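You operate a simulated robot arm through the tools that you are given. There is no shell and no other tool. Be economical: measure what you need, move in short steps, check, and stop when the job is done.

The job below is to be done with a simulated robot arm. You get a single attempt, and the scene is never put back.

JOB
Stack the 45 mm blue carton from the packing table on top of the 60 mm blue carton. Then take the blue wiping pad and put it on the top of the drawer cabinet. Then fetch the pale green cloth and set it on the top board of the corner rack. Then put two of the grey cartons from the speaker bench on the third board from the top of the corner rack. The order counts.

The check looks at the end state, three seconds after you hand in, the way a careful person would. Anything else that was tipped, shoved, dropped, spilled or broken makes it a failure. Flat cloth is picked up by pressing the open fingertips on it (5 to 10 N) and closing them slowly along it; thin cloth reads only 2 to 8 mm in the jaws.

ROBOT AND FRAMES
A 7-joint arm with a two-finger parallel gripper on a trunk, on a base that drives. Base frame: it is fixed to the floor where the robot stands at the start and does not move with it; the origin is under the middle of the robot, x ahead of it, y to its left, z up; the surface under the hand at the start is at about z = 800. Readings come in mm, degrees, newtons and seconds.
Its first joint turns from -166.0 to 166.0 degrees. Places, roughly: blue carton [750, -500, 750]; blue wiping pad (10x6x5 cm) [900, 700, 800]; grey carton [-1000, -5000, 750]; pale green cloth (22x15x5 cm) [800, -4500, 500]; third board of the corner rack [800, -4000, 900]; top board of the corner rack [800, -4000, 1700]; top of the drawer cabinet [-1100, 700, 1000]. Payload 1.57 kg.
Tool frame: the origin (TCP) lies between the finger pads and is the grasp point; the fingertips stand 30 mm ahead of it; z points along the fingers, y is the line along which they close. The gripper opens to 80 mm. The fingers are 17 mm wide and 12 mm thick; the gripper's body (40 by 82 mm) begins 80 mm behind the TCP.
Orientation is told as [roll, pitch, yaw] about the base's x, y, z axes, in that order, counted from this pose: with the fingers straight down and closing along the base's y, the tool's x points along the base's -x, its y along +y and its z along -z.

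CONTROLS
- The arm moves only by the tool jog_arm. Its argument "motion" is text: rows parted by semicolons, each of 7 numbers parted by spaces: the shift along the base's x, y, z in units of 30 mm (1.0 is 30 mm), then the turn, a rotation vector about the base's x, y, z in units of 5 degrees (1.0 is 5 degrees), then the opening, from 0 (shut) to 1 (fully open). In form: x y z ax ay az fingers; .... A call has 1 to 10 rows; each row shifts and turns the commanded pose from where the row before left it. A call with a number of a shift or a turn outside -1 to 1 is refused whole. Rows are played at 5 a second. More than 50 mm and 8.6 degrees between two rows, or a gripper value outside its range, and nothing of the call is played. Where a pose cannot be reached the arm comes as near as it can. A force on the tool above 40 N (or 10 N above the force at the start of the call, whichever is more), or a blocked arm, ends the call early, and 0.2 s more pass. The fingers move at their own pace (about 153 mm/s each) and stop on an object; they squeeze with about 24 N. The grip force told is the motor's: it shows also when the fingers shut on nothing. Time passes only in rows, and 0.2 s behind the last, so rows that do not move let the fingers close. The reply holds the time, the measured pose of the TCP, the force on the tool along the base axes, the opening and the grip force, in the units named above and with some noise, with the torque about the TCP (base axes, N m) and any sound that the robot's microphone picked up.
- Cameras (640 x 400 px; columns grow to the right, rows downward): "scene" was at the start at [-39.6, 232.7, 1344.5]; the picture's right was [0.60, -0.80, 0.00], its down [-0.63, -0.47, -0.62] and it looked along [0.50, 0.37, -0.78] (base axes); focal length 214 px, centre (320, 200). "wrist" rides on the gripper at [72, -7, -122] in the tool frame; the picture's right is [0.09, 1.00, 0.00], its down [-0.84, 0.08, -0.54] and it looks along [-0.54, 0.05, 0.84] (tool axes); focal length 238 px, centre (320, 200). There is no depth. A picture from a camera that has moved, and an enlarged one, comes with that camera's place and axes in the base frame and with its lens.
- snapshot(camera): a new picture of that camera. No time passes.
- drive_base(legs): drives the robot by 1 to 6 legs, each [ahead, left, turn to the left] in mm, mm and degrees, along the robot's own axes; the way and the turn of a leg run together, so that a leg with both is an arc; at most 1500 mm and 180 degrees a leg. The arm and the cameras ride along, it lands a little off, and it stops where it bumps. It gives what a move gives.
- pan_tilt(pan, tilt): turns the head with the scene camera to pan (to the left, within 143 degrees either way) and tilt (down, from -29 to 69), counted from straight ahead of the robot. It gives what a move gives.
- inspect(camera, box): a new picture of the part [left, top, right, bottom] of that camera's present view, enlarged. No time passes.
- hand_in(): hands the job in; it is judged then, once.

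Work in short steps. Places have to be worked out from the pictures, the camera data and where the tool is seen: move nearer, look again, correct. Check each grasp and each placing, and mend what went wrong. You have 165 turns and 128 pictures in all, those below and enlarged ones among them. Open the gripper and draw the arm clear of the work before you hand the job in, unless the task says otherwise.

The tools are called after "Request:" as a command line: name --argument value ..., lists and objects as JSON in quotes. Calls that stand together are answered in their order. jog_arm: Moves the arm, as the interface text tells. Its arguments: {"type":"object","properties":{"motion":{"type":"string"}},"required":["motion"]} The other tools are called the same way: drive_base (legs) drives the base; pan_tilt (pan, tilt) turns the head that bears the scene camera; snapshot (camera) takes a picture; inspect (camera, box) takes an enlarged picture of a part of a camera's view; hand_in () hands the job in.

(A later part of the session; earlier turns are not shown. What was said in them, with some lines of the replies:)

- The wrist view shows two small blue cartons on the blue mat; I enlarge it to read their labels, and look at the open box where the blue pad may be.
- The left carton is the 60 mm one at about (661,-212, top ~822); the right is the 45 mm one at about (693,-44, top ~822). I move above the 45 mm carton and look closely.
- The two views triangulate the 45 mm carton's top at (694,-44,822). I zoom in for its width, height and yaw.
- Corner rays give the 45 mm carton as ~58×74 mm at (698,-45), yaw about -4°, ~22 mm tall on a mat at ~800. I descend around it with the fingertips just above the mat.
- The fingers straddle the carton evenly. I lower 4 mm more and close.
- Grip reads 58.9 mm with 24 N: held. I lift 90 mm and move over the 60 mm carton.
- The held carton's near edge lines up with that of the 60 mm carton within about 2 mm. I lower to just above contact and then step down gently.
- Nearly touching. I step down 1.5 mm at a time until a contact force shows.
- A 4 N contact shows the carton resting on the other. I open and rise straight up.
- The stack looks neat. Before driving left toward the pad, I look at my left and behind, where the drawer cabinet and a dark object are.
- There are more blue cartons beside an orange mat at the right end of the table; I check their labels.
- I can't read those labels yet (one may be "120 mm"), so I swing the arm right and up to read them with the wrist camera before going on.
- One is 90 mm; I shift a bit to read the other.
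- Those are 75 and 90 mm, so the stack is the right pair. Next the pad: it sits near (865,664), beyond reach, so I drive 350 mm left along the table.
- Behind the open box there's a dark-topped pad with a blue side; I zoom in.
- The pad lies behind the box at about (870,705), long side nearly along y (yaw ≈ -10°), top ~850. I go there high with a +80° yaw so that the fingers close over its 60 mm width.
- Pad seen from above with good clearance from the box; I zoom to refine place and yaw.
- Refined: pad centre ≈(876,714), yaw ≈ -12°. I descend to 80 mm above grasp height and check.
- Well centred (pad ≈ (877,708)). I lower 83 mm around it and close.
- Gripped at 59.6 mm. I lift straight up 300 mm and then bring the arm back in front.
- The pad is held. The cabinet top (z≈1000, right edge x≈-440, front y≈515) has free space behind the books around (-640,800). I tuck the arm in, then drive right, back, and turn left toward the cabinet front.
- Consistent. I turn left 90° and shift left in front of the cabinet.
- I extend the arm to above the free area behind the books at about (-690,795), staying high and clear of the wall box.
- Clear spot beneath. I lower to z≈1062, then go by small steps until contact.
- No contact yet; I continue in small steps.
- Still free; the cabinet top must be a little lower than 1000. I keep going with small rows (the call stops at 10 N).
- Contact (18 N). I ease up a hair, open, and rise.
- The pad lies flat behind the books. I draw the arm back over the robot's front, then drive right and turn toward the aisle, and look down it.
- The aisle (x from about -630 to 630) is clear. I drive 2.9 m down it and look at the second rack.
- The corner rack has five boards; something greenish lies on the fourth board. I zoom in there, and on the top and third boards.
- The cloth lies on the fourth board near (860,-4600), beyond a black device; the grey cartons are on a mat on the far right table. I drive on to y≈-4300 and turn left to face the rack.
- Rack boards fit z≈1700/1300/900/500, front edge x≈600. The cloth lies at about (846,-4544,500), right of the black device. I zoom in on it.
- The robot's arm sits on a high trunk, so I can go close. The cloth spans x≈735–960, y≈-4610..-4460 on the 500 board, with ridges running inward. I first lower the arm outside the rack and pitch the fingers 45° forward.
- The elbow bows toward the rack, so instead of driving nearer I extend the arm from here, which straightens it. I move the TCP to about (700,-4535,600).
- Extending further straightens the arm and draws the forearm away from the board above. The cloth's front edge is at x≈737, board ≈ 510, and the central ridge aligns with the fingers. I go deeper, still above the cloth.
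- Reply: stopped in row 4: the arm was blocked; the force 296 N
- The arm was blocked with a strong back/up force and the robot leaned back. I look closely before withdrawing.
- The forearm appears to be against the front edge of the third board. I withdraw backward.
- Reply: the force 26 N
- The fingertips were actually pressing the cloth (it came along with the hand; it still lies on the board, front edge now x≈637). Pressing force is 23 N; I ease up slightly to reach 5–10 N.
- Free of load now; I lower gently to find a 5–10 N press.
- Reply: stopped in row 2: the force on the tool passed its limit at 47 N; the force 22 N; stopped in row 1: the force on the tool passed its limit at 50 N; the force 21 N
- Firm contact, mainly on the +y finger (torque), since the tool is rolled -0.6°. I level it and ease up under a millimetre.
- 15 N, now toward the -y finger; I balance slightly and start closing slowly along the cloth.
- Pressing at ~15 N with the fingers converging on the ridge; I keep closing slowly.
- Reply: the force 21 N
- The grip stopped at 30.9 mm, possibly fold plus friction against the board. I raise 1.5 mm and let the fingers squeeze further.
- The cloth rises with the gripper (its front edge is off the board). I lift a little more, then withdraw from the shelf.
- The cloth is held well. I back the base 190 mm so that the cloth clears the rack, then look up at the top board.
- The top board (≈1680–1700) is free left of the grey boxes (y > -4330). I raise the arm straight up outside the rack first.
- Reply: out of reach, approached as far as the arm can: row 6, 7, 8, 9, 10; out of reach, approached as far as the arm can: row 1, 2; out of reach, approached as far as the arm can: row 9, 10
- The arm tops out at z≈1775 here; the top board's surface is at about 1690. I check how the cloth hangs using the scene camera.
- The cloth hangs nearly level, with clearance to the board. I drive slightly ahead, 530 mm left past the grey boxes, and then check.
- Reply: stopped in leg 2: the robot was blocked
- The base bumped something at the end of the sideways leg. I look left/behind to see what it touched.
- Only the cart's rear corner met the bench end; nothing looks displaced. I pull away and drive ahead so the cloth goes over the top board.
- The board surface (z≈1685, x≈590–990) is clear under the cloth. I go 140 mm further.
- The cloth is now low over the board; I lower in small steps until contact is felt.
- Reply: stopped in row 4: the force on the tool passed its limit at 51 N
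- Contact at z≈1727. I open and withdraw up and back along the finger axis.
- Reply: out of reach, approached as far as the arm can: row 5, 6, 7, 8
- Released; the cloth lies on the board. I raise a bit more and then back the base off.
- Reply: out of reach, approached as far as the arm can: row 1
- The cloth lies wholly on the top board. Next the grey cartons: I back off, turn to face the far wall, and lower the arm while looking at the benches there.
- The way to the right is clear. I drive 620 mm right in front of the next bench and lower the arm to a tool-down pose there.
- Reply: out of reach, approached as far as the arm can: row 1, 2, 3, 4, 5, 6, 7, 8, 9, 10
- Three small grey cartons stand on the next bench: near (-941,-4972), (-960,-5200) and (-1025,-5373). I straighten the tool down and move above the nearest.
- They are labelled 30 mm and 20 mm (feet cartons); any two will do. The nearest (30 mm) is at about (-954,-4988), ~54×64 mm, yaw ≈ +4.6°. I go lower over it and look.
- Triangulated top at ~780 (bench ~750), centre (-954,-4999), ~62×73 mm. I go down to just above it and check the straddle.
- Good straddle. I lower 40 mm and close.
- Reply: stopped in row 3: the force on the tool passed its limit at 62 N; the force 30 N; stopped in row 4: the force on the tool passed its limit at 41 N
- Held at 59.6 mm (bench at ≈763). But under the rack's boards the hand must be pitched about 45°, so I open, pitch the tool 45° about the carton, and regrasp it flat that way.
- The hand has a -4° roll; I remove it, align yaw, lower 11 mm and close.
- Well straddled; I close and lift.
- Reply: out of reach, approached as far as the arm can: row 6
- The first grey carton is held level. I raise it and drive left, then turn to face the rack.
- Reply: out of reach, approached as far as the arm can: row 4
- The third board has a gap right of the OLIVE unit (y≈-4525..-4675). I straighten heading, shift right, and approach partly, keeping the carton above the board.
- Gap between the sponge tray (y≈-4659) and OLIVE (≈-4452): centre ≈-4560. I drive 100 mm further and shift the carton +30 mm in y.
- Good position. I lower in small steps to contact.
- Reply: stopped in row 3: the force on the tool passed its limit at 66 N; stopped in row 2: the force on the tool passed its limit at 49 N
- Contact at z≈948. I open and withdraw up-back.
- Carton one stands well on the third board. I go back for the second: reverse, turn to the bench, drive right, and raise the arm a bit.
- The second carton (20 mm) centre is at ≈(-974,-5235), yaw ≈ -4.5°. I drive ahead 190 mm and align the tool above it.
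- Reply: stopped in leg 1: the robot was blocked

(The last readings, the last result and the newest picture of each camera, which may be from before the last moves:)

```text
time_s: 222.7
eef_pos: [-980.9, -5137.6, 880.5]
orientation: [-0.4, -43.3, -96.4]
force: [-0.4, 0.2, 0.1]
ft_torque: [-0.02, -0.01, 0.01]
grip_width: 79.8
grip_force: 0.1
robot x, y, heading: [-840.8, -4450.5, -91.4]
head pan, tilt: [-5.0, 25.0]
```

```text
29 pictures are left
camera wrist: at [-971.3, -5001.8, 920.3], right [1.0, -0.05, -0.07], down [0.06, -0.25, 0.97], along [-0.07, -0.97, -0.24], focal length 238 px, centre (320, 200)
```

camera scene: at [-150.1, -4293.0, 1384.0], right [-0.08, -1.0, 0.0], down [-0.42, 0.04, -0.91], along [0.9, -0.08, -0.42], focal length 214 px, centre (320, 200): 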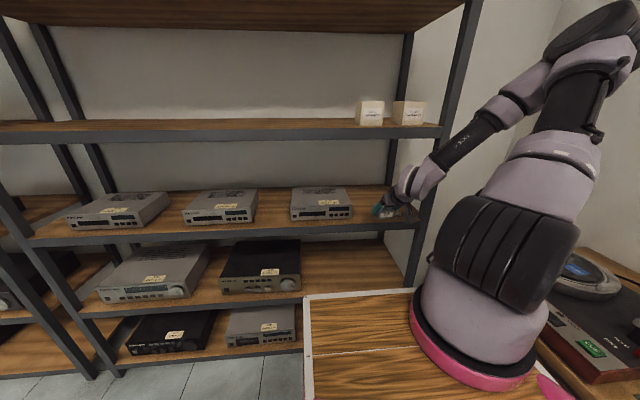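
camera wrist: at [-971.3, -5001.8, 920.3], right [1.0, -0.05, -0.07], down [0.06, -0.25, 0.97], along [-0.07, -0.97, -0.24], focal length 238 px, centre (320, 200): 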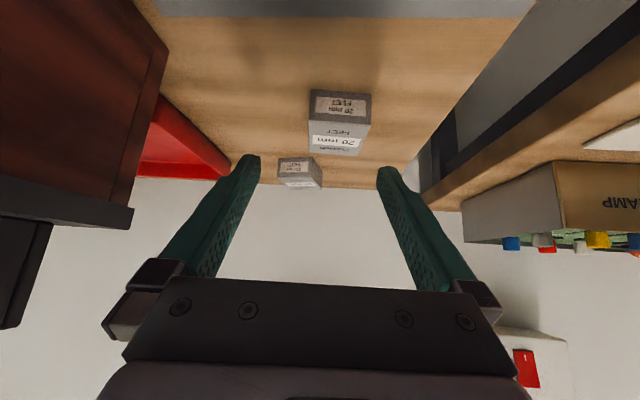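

The base met the bench front, so I back off 20 mm and reach the rest with the arm.

Request:
drive_base --legs '[[-20, 0, 0]]'

Request:
jog_arm --motion "0.07 -0.8 0 0 0 0.38 1;0.1 -0.8 0 0 0 0 1;0.1 -0.8 -0.3 0 0 0 1;0 -0.75 -0.5 0 0 0 1;0 0 0 0 0 0 1"

Request:
snapshot --camera "wrist"

Request:
snapshot --camera "scene"

```text
time_s: 223.4
eef_pos: [-979.9, -5117.5, 880.4]
orientation: [-0.5, -43.3, -96.3]
force: [0.1, -0.3, 0.3]
ft_torque: [0.0, -0.02, 0.03]
grip_width: 80.3
grip_force: 0.0
robot x, y, heading: [-837.9, -4434.7, -91.4]
head pan, tilt: [-5.0, 25.0]
```

```text
time_s: 224.7
eef_pos: [-973.7, -5213.5, 854.6]
orientation: [-0.5, -43.3, -94.5]
force: [0.6, -0.2, 0.2]
ft_torque: [0.02, 0.01, 0.0]
grip_width: 79.5
grip_force: 0.1
robot x, y, heading: [-835.0, -4435.1, -91.6]
head pan, tilt: [-5.0, 25.0]
```

```text
28 pictures are left
camera wrist: at [-969.1, -5076.7, 895.3], right [1.0, -0.02, -0.07], down [0.06, -0.24, 0.97], along [-0.03, -0.97, -0.24], focal length 238 px, centre (320, 200)
```

wrist: 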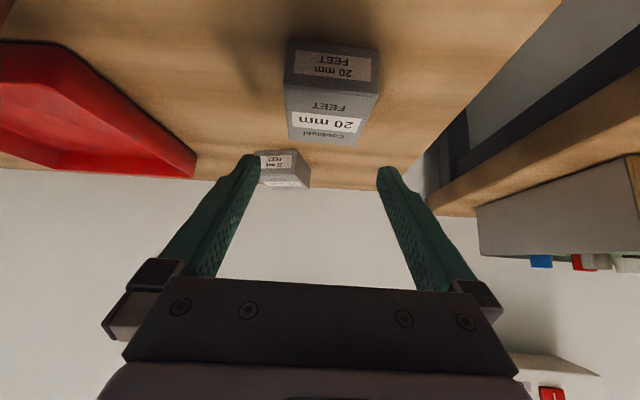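

```text
27 pictures are left
camera scene: at [-656.0, -4432.7, 1384.0], right [-0.99, 0.12, 0.0], down [0.05, 0.42, -0.91], along [-0.1, -0.9, -0.42], focal length 214 px, centre (320, 200)
```

scene: 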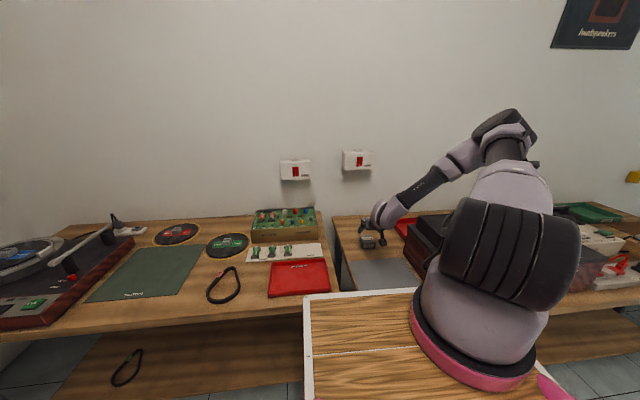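

Aligned. I lower 59 mm and close.

Request:
jog_arm --motion "0 0 -0.7 0 0 0 1;0 0 -0.7 0 0 0 1;0 0 -0.4 0 0 0 1;0 0 -0.17 0 0 0 1;0 0 0 0 0 0 1"

Request:
snapshot --camera "wrist"

```text
time_s: 225.8
eef_pos: [-972.4, -5213.4, 797.5]
orientation: [-0.5, -43.4, -94.5]
force: [0.4, 0.7, -0.5]
ft_torque: [0.0, 0.01, 0.0]
grip_width: 80.1
grip_force: 0.0
robot x, y, heading: [-839.3, -4433.4, -91.7]
head pan, tilt: [-5.0, 25.0]
```

```text
26 pictures are left
camera wrist: at [-968.0, -5076.7, 836.9], right [1.0, -0.02, -0.07], down [0.06, -0.24, 0.97], along [-0.03, -0.97, -0.24], focal length 238 px, centre (320, 200)
```

wrist: 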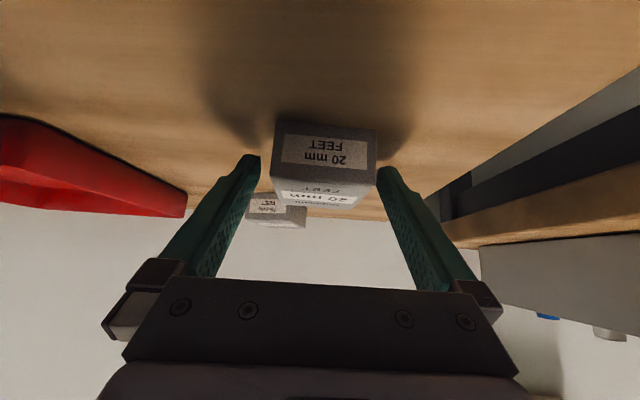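

Request:
jog_arm --motion "0 0 -0.06 0 0 0 0.6;0 0 0 0 0 0 0.3;0 0 0 0 0 0 0;0 0 0 0 0 0 0;0 0 0 0 0 0 0"

Request:
jog_arm --motion "0 0 0.2 0 0 0 0;0 0 0.6 0 0 0 0;0 0 0.9 0 0 0 0;0 0 0.9 0 0 0 0;0 0 0.9 0 0 0 0;0 0 0.9 0 0 0 0;0 0 0.9 0 0 0 0;0 0 0.9 0 0 0 0;0 0 0.9 0 0 0 0"

Request:
snapshot --camera "wrist"

```text
time_s: 227.1
eef_pos: [-971.9, -5213.2, 796.7]
orientation: [-0.5, -43.5, -94.4]
force: [-1.8, 1.3, 22.9]
ft_torque: [-0.02, -0.02, -0.02]
grip_width: 59.5
grip_force: 22.9
robot x, y, heading: [-838.0, -4431.1, -91.7]
head pan, tilt: [-5.0, 25.0]
```

```text
time_s: 229.1
eef_pos: [-971.9, -5213.4, 1009.4]
orientation: [-0.6, -43.2, -94.5]
force: [-0.3, -1.6, -1.6]
ft_torque: [0.05, -0.01, 0.01]
grip_width: 59.4
grip_force: 23.5
robot x, y, heading: [-838.9, -4433.4, -91.6]
head pan, tilt: [-5.0, 25.0]
```

```text
25 pictures are left
camera wrist: at [-966.7, -5076.8, 1048.8], right [1.0, -0.02, -0.07], down [0.06, -0.25, 0.97], along [-0.03, -0.97, -0.24], focal length 238 px, centre (320, 200)
```

wrist: 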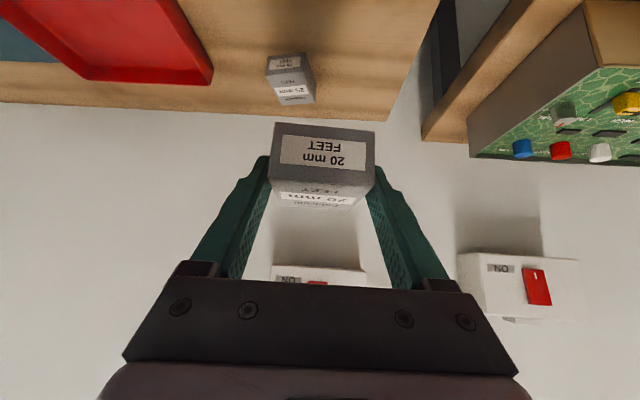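

Second carton held. I retract the arm a bit, back away, go left, and turn to the rack.

Request:
jog_arm --motion "0 0.8 0 0 0 0 0;0 0.8 0 0 0 0 0;0 0.8 0 0 0 0 0;0 0.7 0 0 0 0 0"

Request:
drive_base --legs '[[-110, 0, 1.5], [0, 565, 0], [0, 0, 90]]'

Request:
snapshot --camera "wrist"

```text
time_s: 230.1
eef_pos: [-970.0, -5122.2, 1007.9]
orientation: [-0.4, -43.3, -94.5]
force: [-0.3, 0.2, -1.0]
ft_torque: [0.02, -0.02, 0.01]
grip_width: 59.2
grip_force: 24.1
robot x, y, heading: [-837.4, -4435.1, -91.8]
head pan, tilt: [-5.0, 25.0]
```

```text
time_s: 237.9
eef_pos: [434.1, -4434.6, 1008.0]
orientation: [-0.5, -43.4, -2.6]
force: [0.1, 0.3, -0.9]
ft_torque: [0.04, 0.05, -0.02]
grip_width: 59.7
grip_force: 24.4
robot x, y, heading: [-257.5, -4324.7, 0.4]
head pan, tilt: [-5.0, 25.0]
```

```text
24 pictures are left
camera wrist: at [297.2, -4433.9, 1047.3], right [-0.02, 1.0, -0.07], down [0.24, 0.07, 0.97], along [0.97, 0.0, -0.24], focal length 238 px, centre (320, 200)
```

wrist: 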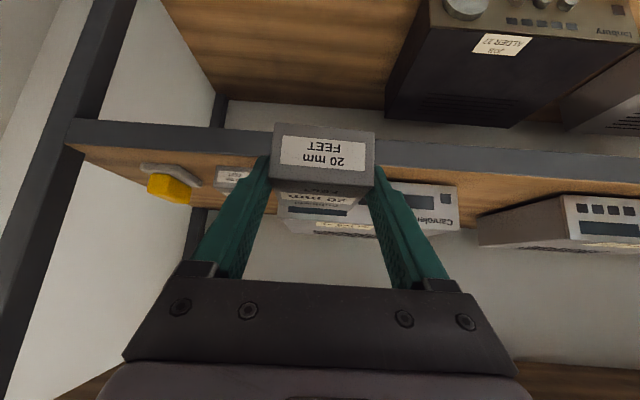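

I go forward 120 mm (carton stays above board level) and left 310 mm to the gap between ASPEN and OLIVE, then look.

Request:
drive_base --legs '[[120, 0, 0], [0, 305, 0]]'

Request:
snapshot --camera "wrist"

```text
time_s: 240.8
eef_pos: [549.5, -4118.4, 1008.0]
orientation: [-0.4, -43.4, -2.0]
force: [0.9, -0.4, -0.2]
ft_torque: [0.0, 0.01, -0.01]
grip_width: 59.5
grip_force: 23.7
robot x, y, heading: [-138.5, -4011.8, 0.9]
head pan, tilt: [-5.0, 25.0]
```

```text
23 pictures are left
camera wrist: at [413.1, -4118.2, 1047.4], right [-0.03, 1.0, -0.07], down [0.24, 0.07, 0.97], along [0.97, 0.01, -0.24], focal length 238 px, centre (320, 200)
```

wrist: 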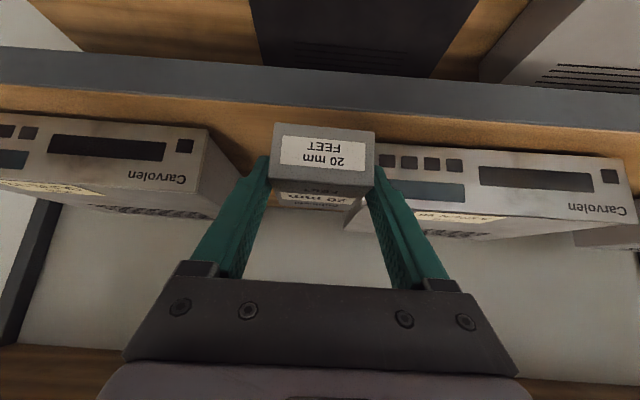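

The gap is y≈-4246..-4054, centre -4150. I drive 95 mm ahead and 32 mm right, then start lowering.

Request:
drive_base --legs '[[97, -34, 0]]'

Request:
jog_arm --motion "0 0 -0.5 0 0 0.2 0;0 0 -0.5 0 0 0.2 0;0 0 -0.4 0 0 0 0;0 0 0 0 0 0 0"

Request:
snapshot --camera "wrist"

```text
time_s: 242.0
eef_pos: [645.0, -4149.3, 1007.8]
orientation: [-0.5, -43.2, -1.8]
force: [0.1, 0.6, -0.6]
ft_torque: [0.0, 0.03, -0.04]
grip_width: 59.5
grip_force: 23.8
robot x, y, heading: [-46.7, -4047.0, 1.1]
head pan, tilt: [-5.0, 25.0]
```

```text
time_s: 243.0
eef_pos: [645.8, -4148.9, 964.0]
orientation: [-0.6, -43.3, 0.0]
force: [0.6, 0.7, -1.1]
ft_torque: [0.01, 0.05, 0.03]
grip_width: 59.7
grip_force: 24.5
robot x, y, heading: [-48.8, -4047.5, 0.7]
head pan, tilt: [-5.0, 25.0]
```

```text
22 pictures are left
camera wrist: at [509.3, -4154.0, 1004.3], right [-0.06, 1.0, -0.07], down [0.24, 0.08, 0.97], along [0.97, 0.04, -0.24], focal length 238 px, centre (320, 200)
```

wrist: 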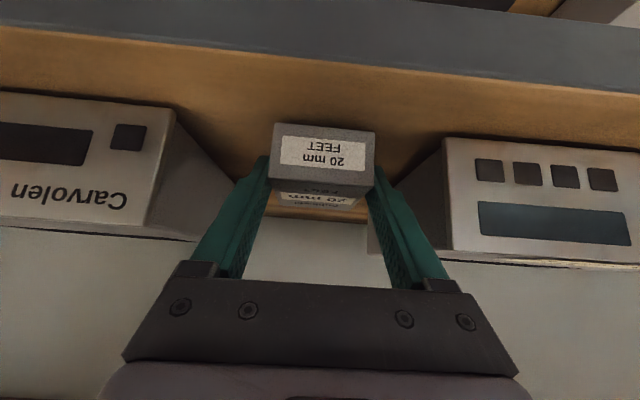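

Nicely centred between the units. I lower in small steps.

Request:
jog_arm --motion "0 0 -0.25 0 0 0 0;0 0 -0.1 0 0 0 0;0 0 0 0 0 0 0"

Request:
jog_arm --motion "0 0 -0.07 0 0 0 0;0 0 -0.07 0 0 0 0;0 0 0 0 0 0 0"

```text
time_s: 243.8
eef_pos: [647.2, -4147.6, 955.9]
orientation: [-0.6, -43.5, 0.3]
force: [-0.4, -4.6, 23.5]
ft_torque: [-0.01, -0.14, -0.03]
grip_width: 59.9
grip_force: 24.1
robot x, y, heading: [-52.5, -4047.3, 0.7]
head pan, tilt: [-5.0, 25.0]
```

```text
time_s: 244.6
eef_pos: [646.0, -4149.3, 951.1]
orientation: [-0.6, -43.5, 0.2]
force: [9.1, 0.4, 21.9]
ft_torque: [0.07, -0.15, -0.04]
grip_width: 59.8
grip_force: 24.4
robot x, y, heading: [-46.9, -4043.8, 1.1]
head pan, tilt: [-5.0, 25.0]
```

Request:
snapshot --camera "wrist"

```text
21 pictures are left
camera wrist: at [508.7, -4154.4, 991.0], right [-0.06, 1.0, -0.07], down [0.24, 0.08, 0.97], along [0.97, 0.04, -0.24], focal length 238 px, centre (320, 200)
```

wrist: 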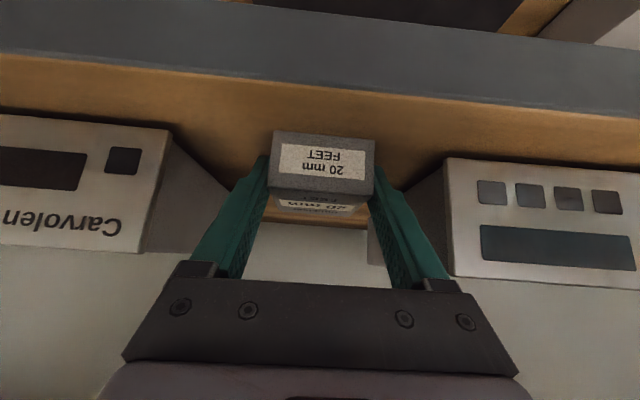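

The carton sits on the board. I release and withdraw.

Request:
jog_arm --motion "0 0 0.03 0 0 0 0.5;0 0 0 0 0 0 0.9;0 0 0 0 0 0 0.9;0 0 0.3 0 0 0 0.9;0 0 0.5 0 0 0 0.9;0 0 0.6 0 0 0 0.9"

Request:
drive_base --legs '[[-130, -40, 0]]'

Request:
snapshot --camera "wrist"

Request:
pan_tilt --pan -5 --tilt 20

Request:
snapshot --camera "scene"

```text
time_s: 246.0
eef_pos: [643.9, -4148.0, 994.1]
orientation: [-0.5, -43.3, 0.1]
force: [0.0, 0.3, -0.7]
ft_torque: [0.0, 0.0, 0.02]
grip_width: 71.8
grip_force: 0.2
robot x, y, heading: [-52.1, -4044.9, 1.0]
head pan, tilt: [-5.0, 25.0]
```

```text
time_s: 247.3
eef_pos: [511.5, -4193.0, 994.9]
orientation: [-0.5, -43.3, 0.0]
force: [-0.1, -0.1, -0.2]
ft_torque: [-0.03, -0.01, 0.0]
grip_width: 72.0
grip_force: 0.1
robot x, y, heading: [-180.5, -4093.3, 0.6]
head pan, tilt: [-5.0, 25.0]
```

```text
20 pictures are left
camera wrist: at [374.9, -4198.1, 1034.6], right [-0.06, 1.0, -0.07], down [0.24, 0.08, 0.97], along [0.97, 0.04, -0.24], focal length 238 px, centre (320, 200)
```

wrist: 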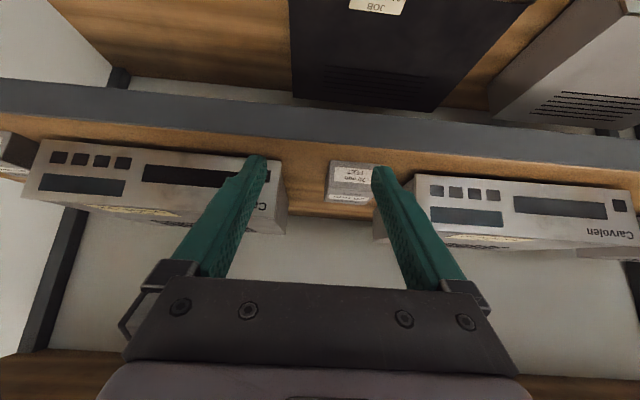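

```text
time_s: 248.0
eef_pos: [511.5, -4193.9, 994.5]
orientation: [-0.4, -43.3, 0.1]
force: [0.6, 0.4, -0.6]
ft_torque: [0.02, -0.02, -0.01]
grip_width: 71.9
grip_force: 0.1
robot x, y, heading: [-180.4, -4092.0, 0.7]
head pan, tilt: [-5.0, 20.0]
```

```text
19 pictures are left
camera scene: at [-191.7, -3910.7, 1392.0], right [-0.07, -1.0, 0.0], down [-0.34, 0.02, -0.94], along [0.94, -0.07, -0.34], focal length 214 px, centre (320, 200)
```

scene: 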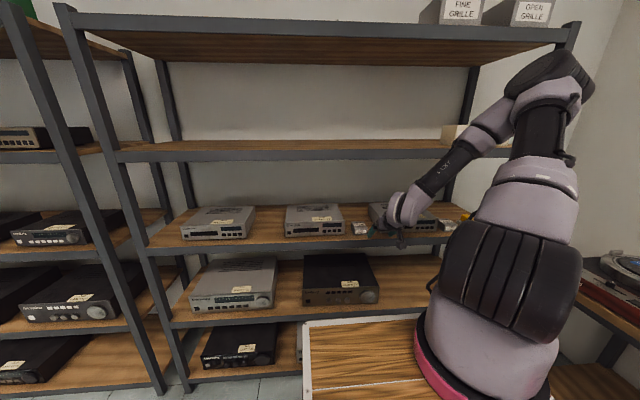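

Both grey cartons stand on the third board from the top, and all other goals were seen in place. I draw a bit further from the rack before handing in.

Request:
drive_base --legs '[[-70, -120, 0]]'

Request:
snapshot --camera "wrist"

```text
time_s: 249.3
eef_pos: [444.4, -4311.0, 994.6]
orientation: [-0.5, -43.3, 0.1]
force: [0.0, -0.6, 0.4]
ft_torque: [-0.01, -0.02, 0.02]
grip_width: 71.6
grip_force: 0.0
robot x, y, heading: [-249.7, -4213.4, 1.2]
head pan, tilt: [-5.0, 20.0]
```

```text
18 pictures are left
camera wrist: at [308.4, -4316.8, 1034.6], right [-0.06, 1.0, -0.07], down [0.24, 0.08, 0.97], along [0.97, 0.04, -0.24], focal length 238 px, centre (320, 200)
```

wrist: 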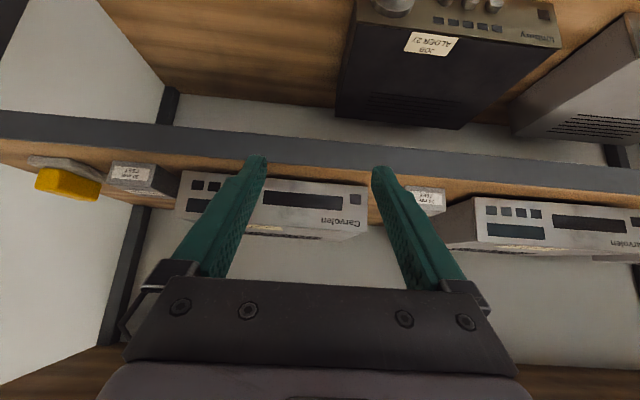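

Both cartons are visible on the third board, the gripper is open and clear of the rack; I hand in.

Request:
hand_in

```text
The job is handed in.
```

I did all four parts in the order you gave and handed the job in. The last pictures of each showed everything in place:

- **Blue cartons:** the 45 mm one sits squarely on the 60 mm one.
- **Wiping pad:** it lies on the drawer cabinet behind the books.
- **Green cloth:** it is on the top board of the corner rack.
- **Grey cartons:** the 30 mm and 20 mm ones stand on the third board from the top.

Three knocks happened along the way:

- **Cloth pick-up:** the fingertips pressed the cloth against the fourth board with about 270 N and dragged it roughly 10 cm before I lifted it.
- **Long aisle bench:** the base bumped its end once.
- **Speaker bench:** the base bumped its front once.

I saw nothing moved or fallen in the pictures afterwards. I did not take a fresh look at the stack, pad or cloth just before handing in.
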